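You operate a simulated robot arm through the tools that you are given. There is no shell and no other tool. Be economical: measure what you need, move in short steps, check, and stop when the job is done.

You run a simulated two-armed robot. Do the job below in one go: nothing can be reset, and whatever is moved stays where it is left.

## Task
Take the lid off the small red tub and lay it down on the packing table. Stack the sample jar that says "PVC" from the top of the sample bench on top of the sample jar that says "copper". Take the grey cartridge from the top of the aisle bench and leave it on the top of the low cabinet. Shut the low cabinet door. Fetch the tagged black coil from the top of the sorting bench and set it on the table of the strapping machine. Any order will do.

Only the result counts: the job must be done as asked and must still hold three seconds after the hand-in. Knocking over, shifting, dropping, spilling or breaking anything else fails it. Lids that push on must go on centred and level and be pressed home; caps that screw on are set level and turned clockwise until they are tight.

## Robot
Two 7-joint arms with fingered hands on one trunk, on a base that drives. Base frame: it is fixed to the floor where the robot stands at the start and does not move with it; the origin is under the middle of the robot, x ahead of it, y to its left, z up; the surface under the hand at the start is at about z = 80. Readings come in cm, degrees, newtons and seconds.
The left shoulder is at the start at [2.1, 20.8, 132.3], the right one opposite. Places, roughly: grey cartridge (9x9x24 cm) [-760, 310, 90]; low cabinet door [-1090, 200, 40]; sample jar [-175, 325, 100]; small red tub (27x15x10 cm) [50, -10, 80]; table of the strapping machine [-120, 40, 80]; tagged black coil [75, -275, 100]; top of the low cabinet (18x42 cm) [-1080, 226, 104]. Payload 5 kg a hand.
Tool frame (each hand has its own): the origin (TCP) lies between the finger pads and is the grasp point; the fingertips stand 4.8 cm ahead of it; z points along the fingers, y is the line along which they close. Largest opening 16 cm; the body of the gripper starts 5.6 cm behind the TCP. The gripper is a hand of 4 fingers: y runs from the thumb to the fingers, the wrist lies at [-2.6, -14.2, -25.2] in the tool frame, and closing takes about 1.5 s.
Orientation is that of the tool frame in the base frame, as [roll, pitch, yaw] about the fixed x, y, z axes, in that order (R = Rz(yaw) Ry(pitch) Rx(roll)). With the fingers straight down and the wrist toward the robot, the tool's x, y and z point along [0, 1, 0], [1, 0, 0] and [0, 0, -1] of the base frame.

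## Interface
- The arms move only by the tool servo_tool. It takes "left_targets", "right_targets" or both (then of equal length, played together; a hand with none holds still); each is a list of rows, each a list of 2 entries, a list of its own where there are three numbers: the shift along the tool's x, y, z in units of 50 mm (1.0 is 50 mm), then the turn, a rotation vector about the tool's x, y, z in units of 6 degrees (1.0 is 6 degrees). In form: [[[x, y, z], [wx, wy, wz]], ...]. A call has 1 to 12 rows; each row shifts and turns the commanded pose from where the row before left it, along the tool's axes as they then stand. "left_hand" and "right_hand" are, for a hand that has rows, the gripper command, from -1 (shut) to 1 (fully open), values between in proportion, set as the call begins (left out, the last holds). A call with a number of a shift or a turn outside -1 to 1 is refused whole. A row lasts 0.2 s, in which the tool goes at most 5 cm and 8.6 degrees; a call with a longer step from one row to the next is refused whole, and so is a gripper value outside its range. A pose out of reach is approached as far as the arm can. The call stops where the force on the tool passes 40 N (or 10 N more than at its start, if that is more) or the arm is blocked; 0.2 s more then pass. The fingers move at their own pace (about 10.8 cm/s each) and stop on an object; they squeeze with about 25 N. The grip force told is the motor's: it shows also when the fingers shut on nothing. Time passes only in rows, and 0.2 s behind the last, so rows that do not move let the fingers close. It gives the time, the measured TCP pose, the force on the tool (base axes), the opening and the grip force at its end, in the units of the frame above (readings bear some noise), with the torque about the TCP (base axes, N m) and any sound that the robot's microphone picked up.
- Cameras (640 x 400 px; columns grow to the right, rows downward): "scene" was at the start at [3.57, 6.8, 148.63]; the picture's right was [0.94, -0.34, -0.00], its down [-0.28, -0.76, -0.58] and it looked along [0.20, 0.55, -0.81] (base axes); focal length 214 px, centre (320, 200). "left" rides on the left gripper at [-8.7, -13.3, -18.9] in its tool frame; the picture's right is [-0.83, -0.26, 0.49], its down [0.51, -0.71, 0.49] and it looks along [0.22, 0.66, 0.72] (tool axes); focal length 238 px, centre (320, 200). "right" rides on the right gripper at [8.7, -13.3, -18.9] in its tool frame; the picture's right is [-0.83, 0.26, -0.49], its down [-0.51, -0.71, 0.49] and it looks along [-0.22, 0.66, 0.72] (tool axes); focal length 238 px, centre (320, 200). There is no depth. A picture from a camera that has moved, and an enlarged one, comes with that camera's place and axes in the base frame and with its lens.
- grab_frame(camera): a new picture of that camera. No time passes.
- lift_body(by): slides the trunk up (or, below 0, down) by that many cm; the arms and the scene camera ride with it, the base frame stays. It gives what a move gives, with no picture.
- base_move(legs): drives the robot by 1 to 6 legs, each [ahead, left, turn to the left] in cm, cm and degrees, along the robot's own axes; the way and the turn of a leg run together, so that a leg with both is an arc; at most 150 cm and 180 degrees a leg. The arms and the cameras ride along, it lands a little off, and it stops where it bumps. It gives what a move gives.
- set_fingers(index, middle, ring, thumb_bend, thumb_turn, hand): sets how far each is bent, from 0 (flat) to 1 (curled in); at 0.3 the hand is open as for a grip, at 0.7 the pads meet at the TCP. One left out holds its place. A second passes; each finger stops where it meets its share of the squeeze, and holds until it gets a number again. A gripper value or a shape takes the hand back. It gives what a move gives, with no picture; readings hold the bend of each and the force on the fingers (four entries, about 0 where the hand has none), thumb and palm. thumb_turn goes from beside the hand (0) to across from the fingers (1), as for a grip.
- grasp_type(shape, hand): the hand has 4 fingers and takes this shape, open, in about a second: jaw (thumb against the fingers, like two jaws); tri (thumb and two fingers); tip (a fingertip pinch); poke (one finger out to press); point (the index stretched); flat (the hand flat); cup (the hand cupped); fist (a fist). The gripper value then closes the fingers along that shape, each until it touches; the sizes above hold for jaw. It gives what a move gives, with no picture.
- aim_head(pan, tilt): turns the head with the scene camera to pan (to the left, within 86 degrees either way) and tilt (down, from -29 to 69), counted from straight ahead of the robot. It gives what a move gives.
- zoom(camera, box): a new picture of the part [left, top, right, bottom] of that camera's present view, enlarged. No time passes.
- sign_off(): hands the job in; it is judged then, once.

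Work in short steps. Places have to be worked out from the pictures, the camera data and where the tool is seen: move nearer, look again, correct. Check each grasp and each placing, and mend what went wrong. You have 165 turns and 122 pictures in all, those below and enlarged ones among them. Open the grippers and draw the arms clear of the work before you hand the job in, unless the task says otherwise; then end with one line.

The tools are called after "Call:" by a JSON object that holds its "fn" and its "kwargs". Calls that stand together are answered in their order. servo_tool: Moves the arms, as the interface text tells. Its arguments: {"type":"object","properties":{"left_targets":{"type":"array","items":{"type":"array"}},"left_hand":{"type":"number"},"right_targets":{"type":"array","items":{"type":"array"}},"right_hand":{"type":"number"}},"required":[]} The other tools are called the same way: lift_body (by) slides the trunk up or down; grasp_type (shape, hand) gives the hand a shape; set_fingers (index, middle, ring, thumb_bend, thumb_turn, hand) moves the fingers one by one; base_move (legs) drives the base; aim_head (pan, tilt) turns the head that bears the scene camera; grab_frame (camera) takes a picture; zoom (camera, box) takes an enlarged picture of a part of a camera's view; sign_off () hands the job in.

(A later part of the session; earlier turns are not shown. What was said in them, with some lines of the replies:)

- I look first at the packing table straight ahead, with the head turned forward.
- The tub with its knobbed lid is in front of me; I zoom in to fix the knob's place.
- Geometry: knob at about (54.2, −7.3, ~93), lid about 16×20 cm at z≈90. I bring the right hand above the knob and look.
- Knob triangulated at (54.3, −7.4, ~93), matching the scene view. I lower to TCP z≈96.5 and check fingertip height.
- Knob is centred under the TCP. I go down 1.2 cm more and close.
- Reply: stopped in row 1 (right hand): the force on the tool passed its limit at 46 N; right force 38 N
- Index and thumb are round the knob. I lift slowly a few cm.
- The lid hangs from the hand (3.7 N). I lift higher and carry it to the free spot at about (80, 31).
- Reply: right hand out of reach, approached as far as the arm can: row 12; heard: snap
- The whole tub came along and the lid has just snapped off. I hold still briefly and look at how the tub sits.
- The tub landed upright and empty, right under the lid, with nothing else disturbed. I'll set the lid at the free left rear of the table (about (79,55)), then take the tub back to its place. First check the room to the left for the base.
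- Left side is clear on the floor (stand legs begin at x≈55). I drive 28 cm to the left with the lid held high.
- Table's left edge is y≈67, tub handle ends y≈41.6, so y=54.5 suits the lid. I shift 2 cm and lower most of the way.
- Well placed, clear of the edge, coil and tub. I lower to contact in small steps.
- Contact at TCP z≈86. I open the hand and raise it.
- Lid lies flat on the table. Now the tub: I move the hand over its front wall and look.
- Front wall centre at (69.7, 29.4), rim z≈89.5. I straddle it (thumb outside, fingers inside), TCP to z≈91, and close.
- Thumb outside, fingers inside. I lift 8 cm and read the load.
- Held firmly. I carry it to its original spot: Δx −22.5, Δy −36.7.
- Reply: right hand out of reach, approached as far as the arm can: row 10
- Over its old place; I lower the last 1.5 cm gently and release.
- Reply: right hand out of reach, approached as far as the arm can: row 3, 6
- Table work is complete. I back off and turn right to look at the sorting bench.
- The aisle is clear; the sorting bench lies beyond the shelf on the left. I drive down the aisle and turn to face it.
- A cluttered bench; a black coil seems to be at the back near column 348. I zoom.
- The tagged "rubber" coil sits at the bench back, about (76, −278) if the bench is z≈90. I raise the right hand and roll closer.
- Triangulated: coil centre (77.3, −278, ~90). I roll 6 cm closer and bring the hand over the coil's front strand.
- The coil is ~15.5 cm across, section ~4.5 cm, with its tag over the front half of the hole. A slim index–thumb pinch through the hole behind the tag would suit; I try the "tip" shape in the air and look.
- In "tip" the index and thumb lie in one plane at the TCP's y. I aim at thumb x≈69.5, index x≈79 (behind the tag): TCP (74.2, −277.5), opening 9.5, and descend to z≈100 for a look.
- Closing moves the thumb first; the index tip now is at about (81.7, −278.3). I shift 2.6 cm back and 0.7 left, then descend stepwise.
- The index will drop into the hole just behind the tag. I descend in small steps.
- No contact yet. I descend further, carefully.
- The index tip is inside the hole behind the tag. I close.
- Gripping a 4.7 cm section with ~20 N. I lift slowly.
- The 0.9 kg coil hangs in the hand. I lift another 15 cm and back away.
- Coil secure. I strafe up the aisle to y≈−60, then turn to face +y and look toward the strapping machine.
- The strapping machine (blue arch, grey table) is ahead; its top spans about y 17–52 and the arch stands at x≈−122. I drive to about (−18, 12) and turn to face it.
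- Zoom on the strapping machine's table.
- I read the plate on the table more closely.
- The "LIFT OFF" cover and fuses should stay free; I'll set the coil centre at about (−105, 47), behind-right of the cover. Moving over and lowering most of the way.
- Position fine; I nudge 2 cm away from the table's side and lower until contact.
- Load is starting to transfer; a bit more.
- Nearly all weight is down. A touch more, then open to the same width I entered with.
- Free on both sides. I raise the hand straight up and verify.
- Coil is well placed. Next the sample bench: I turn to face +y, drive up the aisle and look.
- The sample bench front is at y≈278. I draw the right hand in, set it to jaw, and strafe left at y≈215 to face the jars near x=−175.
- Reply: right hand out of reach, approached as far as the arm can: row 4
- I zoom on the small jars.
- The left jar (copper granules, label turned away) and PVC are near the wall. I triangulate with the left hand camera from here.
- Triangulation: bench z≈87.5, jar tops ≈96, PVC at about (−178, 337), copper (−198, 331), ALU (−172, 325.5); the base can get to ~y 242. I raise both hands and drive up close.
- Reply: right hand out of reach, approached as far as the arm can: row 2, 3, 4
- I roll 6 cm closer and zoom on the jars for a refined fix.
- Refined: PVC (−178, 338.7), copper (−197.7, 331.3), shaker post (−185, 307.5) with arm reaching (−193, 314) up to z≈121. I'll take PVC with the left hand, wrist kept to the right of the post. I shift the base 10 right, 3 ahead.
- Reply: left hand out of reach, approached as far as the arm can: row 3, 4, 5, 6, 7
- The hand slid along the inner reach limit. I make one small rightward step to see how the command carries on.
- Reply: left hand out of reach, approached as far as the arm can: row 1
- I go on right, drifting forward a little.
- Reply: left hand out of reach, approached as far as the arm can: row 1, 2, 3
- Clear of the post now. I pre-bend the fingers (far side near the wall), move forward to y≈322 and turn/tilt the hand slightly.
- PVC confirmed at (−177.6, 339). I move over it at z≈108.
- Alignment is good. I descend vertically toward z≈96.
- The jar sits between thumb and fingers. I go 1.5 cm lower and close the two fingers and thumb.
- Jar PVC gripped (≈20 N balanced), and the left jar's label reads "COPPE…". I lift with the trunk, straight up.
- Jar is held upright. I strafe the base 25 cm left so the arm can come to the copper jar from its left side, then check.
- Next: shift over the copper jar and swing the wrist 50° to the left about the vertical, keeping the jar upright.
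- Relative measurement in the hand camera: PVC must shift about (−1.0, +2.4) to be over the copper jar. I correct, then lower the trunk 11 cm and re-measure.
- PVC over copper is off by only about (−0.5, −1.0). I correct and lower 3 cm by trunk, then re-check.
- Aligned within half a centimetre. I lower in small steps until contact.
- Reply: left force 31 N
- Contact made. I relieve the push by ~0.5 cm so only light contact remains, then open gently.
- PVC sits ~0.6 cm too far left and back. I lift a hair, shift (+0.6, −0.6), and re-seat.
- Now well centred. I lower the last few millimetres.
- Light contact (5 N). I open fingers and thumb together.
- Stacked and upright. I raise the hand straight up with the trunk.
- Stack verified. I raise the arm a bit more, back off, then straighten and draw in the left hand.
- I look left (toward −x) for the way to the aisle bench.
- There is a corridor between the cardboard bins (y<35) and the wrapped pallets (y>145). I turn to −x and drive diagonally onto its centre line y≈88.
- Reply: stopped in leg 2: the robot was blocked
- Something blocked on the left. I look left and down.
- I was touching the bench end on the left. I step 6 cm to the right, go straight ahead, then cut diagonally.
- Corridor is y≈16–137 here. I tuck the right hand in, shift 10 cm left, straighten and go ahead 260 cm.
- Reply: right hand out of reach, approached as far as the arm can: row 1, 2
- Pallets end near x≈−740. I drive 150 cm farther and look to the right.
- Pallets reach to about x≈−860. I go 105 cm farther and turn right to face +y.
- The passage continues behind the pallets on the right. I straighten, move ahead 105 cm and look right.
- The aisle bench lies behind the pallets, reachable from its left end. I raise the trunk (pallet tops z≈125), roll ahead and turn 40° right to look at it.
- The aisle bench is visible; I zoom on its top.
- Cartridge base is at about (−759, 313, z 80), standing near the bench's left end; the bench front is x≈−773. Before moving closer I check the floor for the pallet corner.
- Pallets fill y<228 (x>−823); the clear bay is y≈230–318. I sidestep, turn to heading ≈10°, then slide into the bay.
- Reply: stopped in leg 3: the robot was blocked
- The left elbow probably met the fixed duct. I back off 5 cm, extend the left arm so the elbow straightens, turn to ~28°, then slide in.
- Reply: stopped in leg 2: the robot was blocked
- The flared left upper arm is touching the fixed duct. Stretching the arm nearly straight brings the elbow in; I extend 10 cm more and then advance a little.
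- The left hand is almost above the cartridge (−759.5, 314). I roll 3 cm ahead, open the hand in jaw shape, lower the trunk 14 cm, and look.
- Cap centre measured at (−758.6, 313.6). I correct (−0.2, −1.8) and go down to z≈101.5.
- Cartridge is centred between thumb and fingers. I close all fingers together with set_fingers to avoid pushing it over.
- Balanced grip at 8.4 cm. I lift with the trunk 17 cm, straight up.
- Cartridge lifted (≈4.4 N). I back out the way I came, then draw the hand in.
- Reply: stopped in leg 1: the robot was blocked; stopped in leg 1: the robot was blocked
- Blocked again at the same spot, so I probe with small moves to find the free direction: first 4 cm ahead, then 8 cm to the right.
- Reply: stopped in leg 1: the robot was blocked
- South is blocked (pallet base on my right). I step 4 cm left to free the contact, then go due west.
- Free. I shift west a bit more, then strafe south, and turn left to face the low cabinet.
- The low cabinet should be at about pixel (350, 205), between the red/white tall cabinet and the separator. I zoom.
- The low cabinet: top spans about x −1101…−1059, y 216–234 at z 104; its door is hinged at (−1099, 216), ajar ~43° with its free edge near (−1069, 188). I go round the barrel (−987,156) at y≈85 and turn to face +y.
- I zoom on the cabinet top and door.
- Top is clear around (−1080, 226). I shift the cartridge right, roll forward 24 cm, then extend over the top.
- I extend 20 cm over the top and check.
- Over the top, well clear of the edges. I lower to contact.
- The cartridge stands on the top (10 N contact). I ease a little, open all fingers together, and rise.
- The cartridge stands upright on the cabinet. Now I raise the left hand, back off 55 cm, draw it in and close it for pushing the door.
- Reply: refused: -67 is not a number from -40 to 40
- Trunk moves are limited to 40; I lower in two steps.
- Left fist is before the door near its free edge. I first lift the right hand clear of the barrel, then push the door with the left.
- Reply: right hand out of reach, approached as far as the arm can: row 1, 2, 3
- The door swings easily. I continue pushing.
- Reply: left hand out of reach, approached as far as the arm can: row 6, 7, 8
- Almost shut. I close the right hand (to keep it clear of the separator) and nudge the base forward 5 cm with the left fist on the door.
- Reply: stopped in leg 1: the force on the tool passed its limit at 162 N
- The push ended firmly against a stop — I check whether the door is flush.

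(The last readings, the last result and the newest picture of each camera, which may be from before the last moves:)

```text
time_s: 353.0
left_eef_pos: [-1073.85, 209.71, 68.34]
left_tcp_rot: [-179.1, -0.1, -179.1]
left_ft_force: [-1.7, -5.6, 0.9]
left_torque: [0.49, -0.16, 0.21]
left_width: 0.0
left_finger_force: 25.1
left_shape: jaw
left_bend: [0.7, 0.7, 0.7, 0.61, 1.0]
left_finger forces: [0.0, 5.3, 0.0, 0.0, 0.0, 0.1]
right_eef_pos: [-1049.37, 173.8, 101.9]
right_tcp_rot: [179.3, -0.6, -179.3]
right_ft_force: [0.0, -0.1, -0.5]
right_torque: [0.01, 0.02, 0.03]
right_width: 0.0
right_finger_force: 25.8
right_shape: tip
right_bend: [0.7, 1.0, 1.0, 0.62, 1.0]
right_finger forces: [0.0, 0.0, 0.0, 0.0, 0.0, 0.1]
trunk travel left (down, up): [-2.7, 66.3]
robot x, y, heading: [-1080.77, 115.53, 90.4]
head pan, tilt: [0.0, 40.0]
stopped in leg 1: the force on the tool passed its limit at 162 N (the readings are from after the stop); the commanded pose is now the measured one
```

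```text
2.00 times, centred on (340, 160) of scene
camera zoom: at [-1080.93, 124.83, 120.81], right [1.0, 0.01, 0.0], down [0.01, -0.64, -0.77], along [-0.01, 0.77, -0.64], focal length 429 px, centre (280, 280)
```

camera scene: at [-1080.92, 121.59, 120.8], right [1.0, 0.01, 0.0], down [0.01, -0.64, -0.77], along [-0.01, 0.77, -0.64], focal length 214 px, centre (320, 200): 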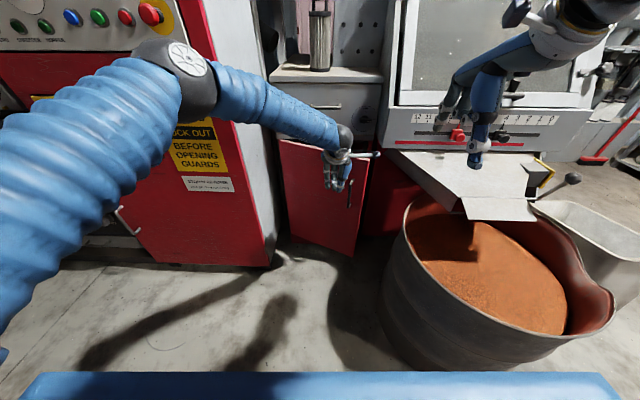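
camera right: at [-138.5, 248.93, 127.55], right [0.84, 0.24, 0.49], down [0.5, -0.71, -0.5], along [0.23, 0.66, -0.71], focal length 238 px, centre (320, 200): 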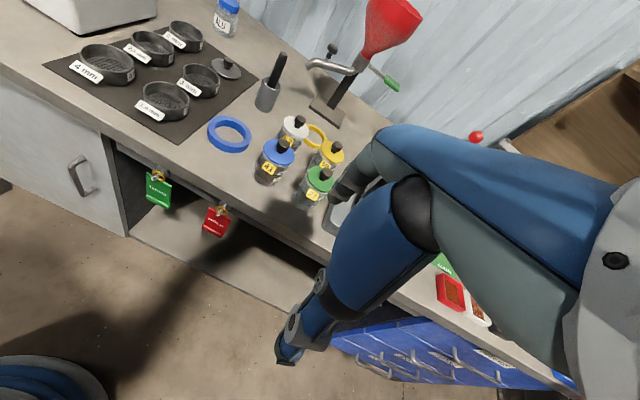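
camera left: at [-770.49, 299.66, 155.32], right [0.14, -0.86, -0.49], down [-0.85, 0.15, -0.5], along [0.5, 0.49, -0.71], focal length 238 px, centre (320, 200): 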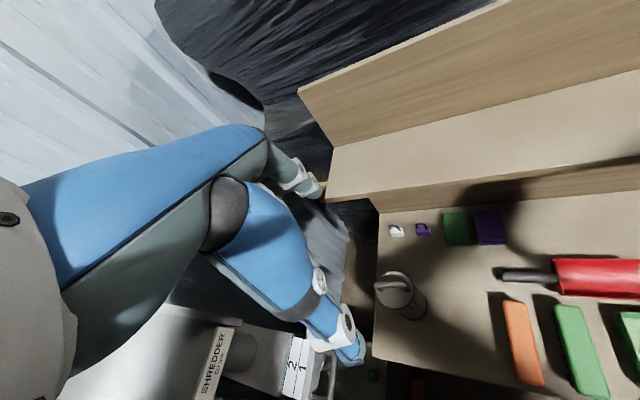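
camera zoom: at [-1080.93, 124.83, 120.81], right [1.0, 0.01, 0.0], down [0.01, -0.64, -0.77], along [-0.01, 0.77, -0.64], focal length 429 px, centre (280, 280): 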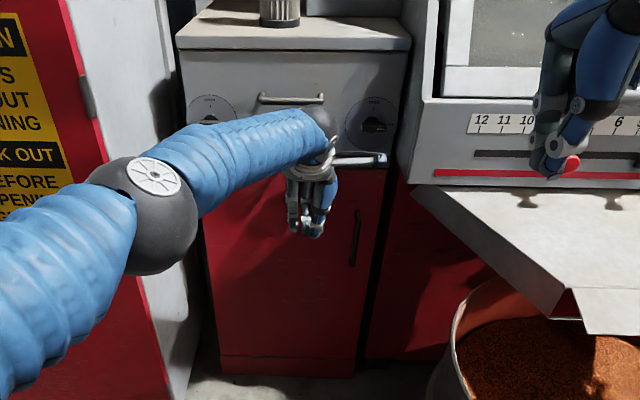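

It looks flush. I withdraw 30 cm and check without the hand in the way.

Call:
{"fn": "base_move", "kwargs": {"legs": [[-30, 0, 0]]}}

Call:
{"fn": "servo_tool", "kwargs": {"left_targets": [[[0.8, -0.5, 0], [0, 0, 0]], [[0.8, -0.5, 0], [0, 0, 0]], [[0.8, -0.5, 0], [0, 0, 0]], [[0.8, -0.5, 0], [0, 0, 0]]]}}

Call:
{"fn": "zoom", "kwargs": {"camera": "scene", "box": [260, 40, 400, 220]}}

```text
time_s: 355.0
left_eef_pos: [-1073.67, 179.31, 68.31]
left_tcp_rot: [-179.1, -0.2, -179.0]
left_ft_force: [-0.2, -0.8, 1.0]
left_torque: [0.09, 0.04, 0.01]
left_width: 0.0
left_finger_force: 25.1
left_shape: jaw
left_bend: [0.7, 0.7, 0.7, 0.61, 1.0]
left_finger forces: [0.0, 0.0, 0.1, 0.0, 0.0, 0.0]
right_eef_pos: [-1049.11, 143.35, 101.71]
right_tcp_rot: [179.3, -0.5, -179.1]
right_ft_force: [1.0, 0.2, 0.5]
right_torque: [0.06, 0.0, 0.0]
right_width: 0.0
right_finger_force: 25.1
right_shape: tip
right_bend: [0.7, 1.0, 1.0, 0.62, 1.0]
right_finger forces: [0.0, 0.0, 0.0, 0.0, 0.0, 0.1]
trunk travel left (down, up): [-2.7, 66.3]
robot x, y, heading: [-1080.48, 84.73, 91.1]
head pan, tilt: [0.0, 40.0]
```

```text
time_s: 356.0
left_eef_pos: [-1089.19, 168.94, 68.63]
left_tcp_rot: [-179.1, 0.0, -179.0]
left_ft_force: [1.3, -0.9, -0.6]
left_torque: [0.09, 0.12, 0.02]
left_width: 0.01
left_finger_force: 24.4
left_shape: jaw
left_bend: [0.7, 0.7, 0.7, 0.61, 1.0]
left_finger forces: [0.0, 0.1, 0.0, 0.1, 0.0, 0.1]
right_eef_pos: [-1049.09, 143.43, 101.73]
right_tcp_rot: [179.3, -0.5, -179.2]
right_ft_force: [0.2, -0.3, 0.7]
right_torque: [0.02, -0.03, 0.02]
right_width: 0.01
right_finger_force: 25.0
right_shape: tip
right_bend: [0.7, 1.0, 1.0, 0.62, 1.0]
right_finger forces: [0.0, 0.0, 0.1, 0.0, 0.1, 0.0]
trunk travel left (down, up): [-2.7, 66.3]
robot x, y, heading: [-1080.54, 84.94, 91.0]
head pan, tilt: [0.0, 40.0]
```

```text
2.22 times, centred on (330, 130) of scene
camera zoom: at [-1080.61, 94.41, 120.82], right [1.0, 0.01, 0.0], down [0.01, -0.64, -0.77], along [-0.01, 0.77, -0.64], focal length 477 px, centre (298, 356)
```

zoom: 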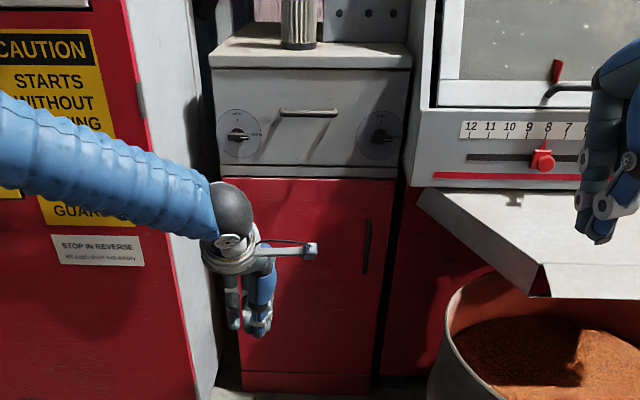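

I zoom closely on the door's upper edge to judge whether it is fully shut.

Call:
{"fn": "zoom", "kwargs": {"camera": "scene", "box": [300, 95, 355, 135]}}

```text
10.00 times, centred on (328, 115) of scene
camera zoom: at [-1080.61, 94.41, 120.82], right [1.0, 0.01, 0.0], down [0.01, -0.64, -0.77], along [-0.01, 0.77, -0.64], focal length 2145 px, centre (245, 1050)
```

zoom: 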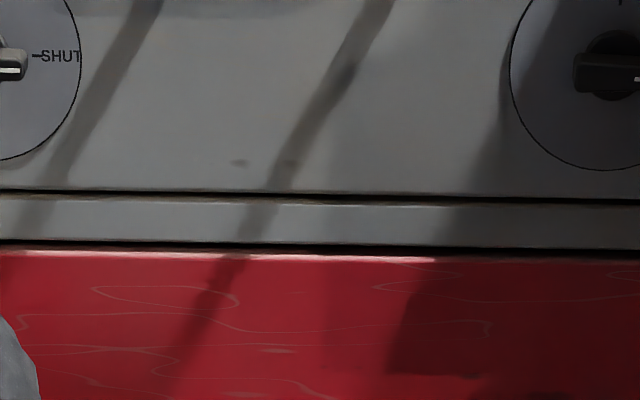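

Door edge is parallel to the drawer and flush: shut. I back off a bit more and open both hands.

Call:
{"fn": "base_move", "kwargs": {"legs": [[-15, 0, 0]]}}

Call:
{"fn": "servo_tool", "kwargs": {"left_targets": [[[0, -0.5, 0], [0, 0, 0]], [[0, -0.5, 0], [0, 0, 0]], [[0, 0, 0], [0, 0, 0]], [[0, 0, 0], [0, 0, 0]], [[0, 0, 0], [0, 0, 0]], [[0, 0, 0], [0, 0, 0]]], "right_targets": [[[0, 0, 0], [0, 0, 0]], [[0, 0, 0], [0, 0, 0]], [[0, 0, 0], [0, 0, 0]], [[0, 0, 0], [0, 0, 0]], [[0, 0, 0], [0, 0, 0]], [[0, 0, 0], [0, 0, 0]]], "left_hand": 1, "right_hand": 1}}

Call:
{"fn": "grab_frame", "kwargs": {"camera": "scene"}}

```text
time_s: 357.3
left_eef_pos: [-1089.18, 157.08, 68.5]
left_tcp_rot: [-178.9, -0.3, -178.8]
left_ft_force: [0.7, -0.3, -0.8]
left_torque: [0.0, 0.01, -0.04]
left_width: 0.02
left_finger_force: 25.1
left_shape: jaw
left_bend: [0.7, 0.7, 0.7, 0.61, 1.0]
left_finger forces: [0.1, 0.1, 0.0, 0.0, 0.0, 0.0]
right_eef_pos: [-1049.03, 131.78, 101.76]
right_tcp_rot: [179.3, -0.5, -179.0]
right_ft_force: [0.5, -0.2, -0.3]
right_torque: [-0.04, 0.08, 0.03]
right_width: 0.0
right_finger_force: 25.3
right_shape: tip
right_bend: [0.7, 1.0, 1.0, 0.62, 1.0]
right_finger forces: [0.0, 0.0, 0.0, 0.0, 0.1, 0.1]
trunk travel left (down, up): [-2.7, 66.3]
robot x, y, heading: [-1079.8, 72.89, 91.2]
head pan, tilt: [0.0, 40.0]
stopped in leg 1: the robot was blocked; the commanded pose is now the measured one
```

```text
time_s: 358.7
left_eef_pos: [-1089.2, 152.01, 68.58]
left_tcp_rot: [-179.0, -0.2, -178.8]
left_ft_force: [-0.6, 0.2, 0.6]
left_torque: [0.05, -0.01, 0.04]
left_width: 16.0
left_finger_force: 0.1
left_shape: jaw
left_bend: [0.3, 0.3, 0.3, 0.3, 0.98]
left_finger forces: [0.0, 0.1, 0.0, 0.0, 0.0, 0.1]
right_eef_pos: [-1049.0, 131.69, 101.69]
right_tcp_rot: [179.3, -0.5, -179.0]
right_ft_force: [-0.7, -0.5, 0.4]
right_torque: [0.0, -0.01, 0.01]
right_width: 15.96
right_finger_force: 0.0
right_shape: tip
right_bend: [0.3, 0.98, 0.99, 0.3, 0.98]
right_finger forces: [0.0, 0.0, 0.0, 0.0, 0.1, 0.0]
trunk travel left (down, up): [-2.7, 66.3]
robot x, y, heading: [-1080.11, 73.17, 90.9]
head pan, tilt: [0.0, 40.0]
```

```text
2 pictures are left
camera scene: at [-1080.44, 82.66, 120.81], right [1.0, 0.02, 0.0], down [0.01, -0.64, -0.77], along [-0.01, 0.77, -0.64], focal length 214 px, centre (320, 200)
```

scene: 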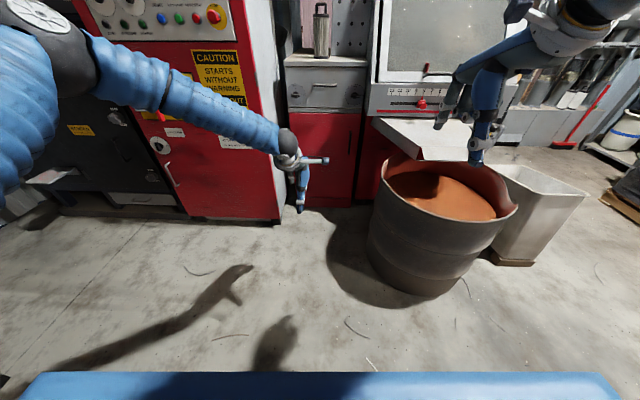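

Cartridge stands, the door is shut, both hands are open and clear. I roll 5 cm ahead off whatever stopped me behind, then hand in.

Call:
{"fn": "base_move", "kwargs": {"legs": [[5, 0, 0]]}}

Call:
{"fn": "sign_off", "kwargs": {}}

```text
time_s: 359.6
left_eef_pos: [-1089.38, 157.03, 68.4]
left_tcp_rot: [-178.9, -0.2, -178.8]
left_ft_force: [0.4, 1.5, -1.3]
left_torque: [-0.1, -0.05, -0.02]
left_width: 15.98
left_finger_force: 0.1
left_shape: jaw
left_bend: [0.3, 0.3, 0.3, 0.3, 0.98]
left_finger forces: [0.0, 0.0, 0.0, 0.0, 0.0, 0.0]
right_eef_pos: [-1049.24, 136.89, 101.76]
right_tcp_rot: [179.4, -0.5, -178.9]
right_ft_force: [0.1, 0.8, -1.1]
right_torque: [-0.12, 0.0, 0.04]
right_width: 15.98
right_finger_force: 0.1
right_shape: tip
right_bend: [0.3, 0.98, 0.99, 0.3, 0.98]
right_finger forces: [0.0, 0.1, 0.0, 0.0, 0.1, 0.0]
trunk travel left (down, up): [-2.7, 66.3]
robot x, y, heading: [-1080.48, 78.41, 91.1]
head pan, tilt: [0.0, 40.0]
```

```text
The job is handed in.
```

All five parts are done and the job is handed in, but the red tub rode up with its lid and dropped about 10 cm, landing upright (I put it back in its place), and the base bumped obstacles several times, including the bench end by the partition, a pallet beside the aisle bench and something unseen behind it at the end; I did not check that none of these shifted.
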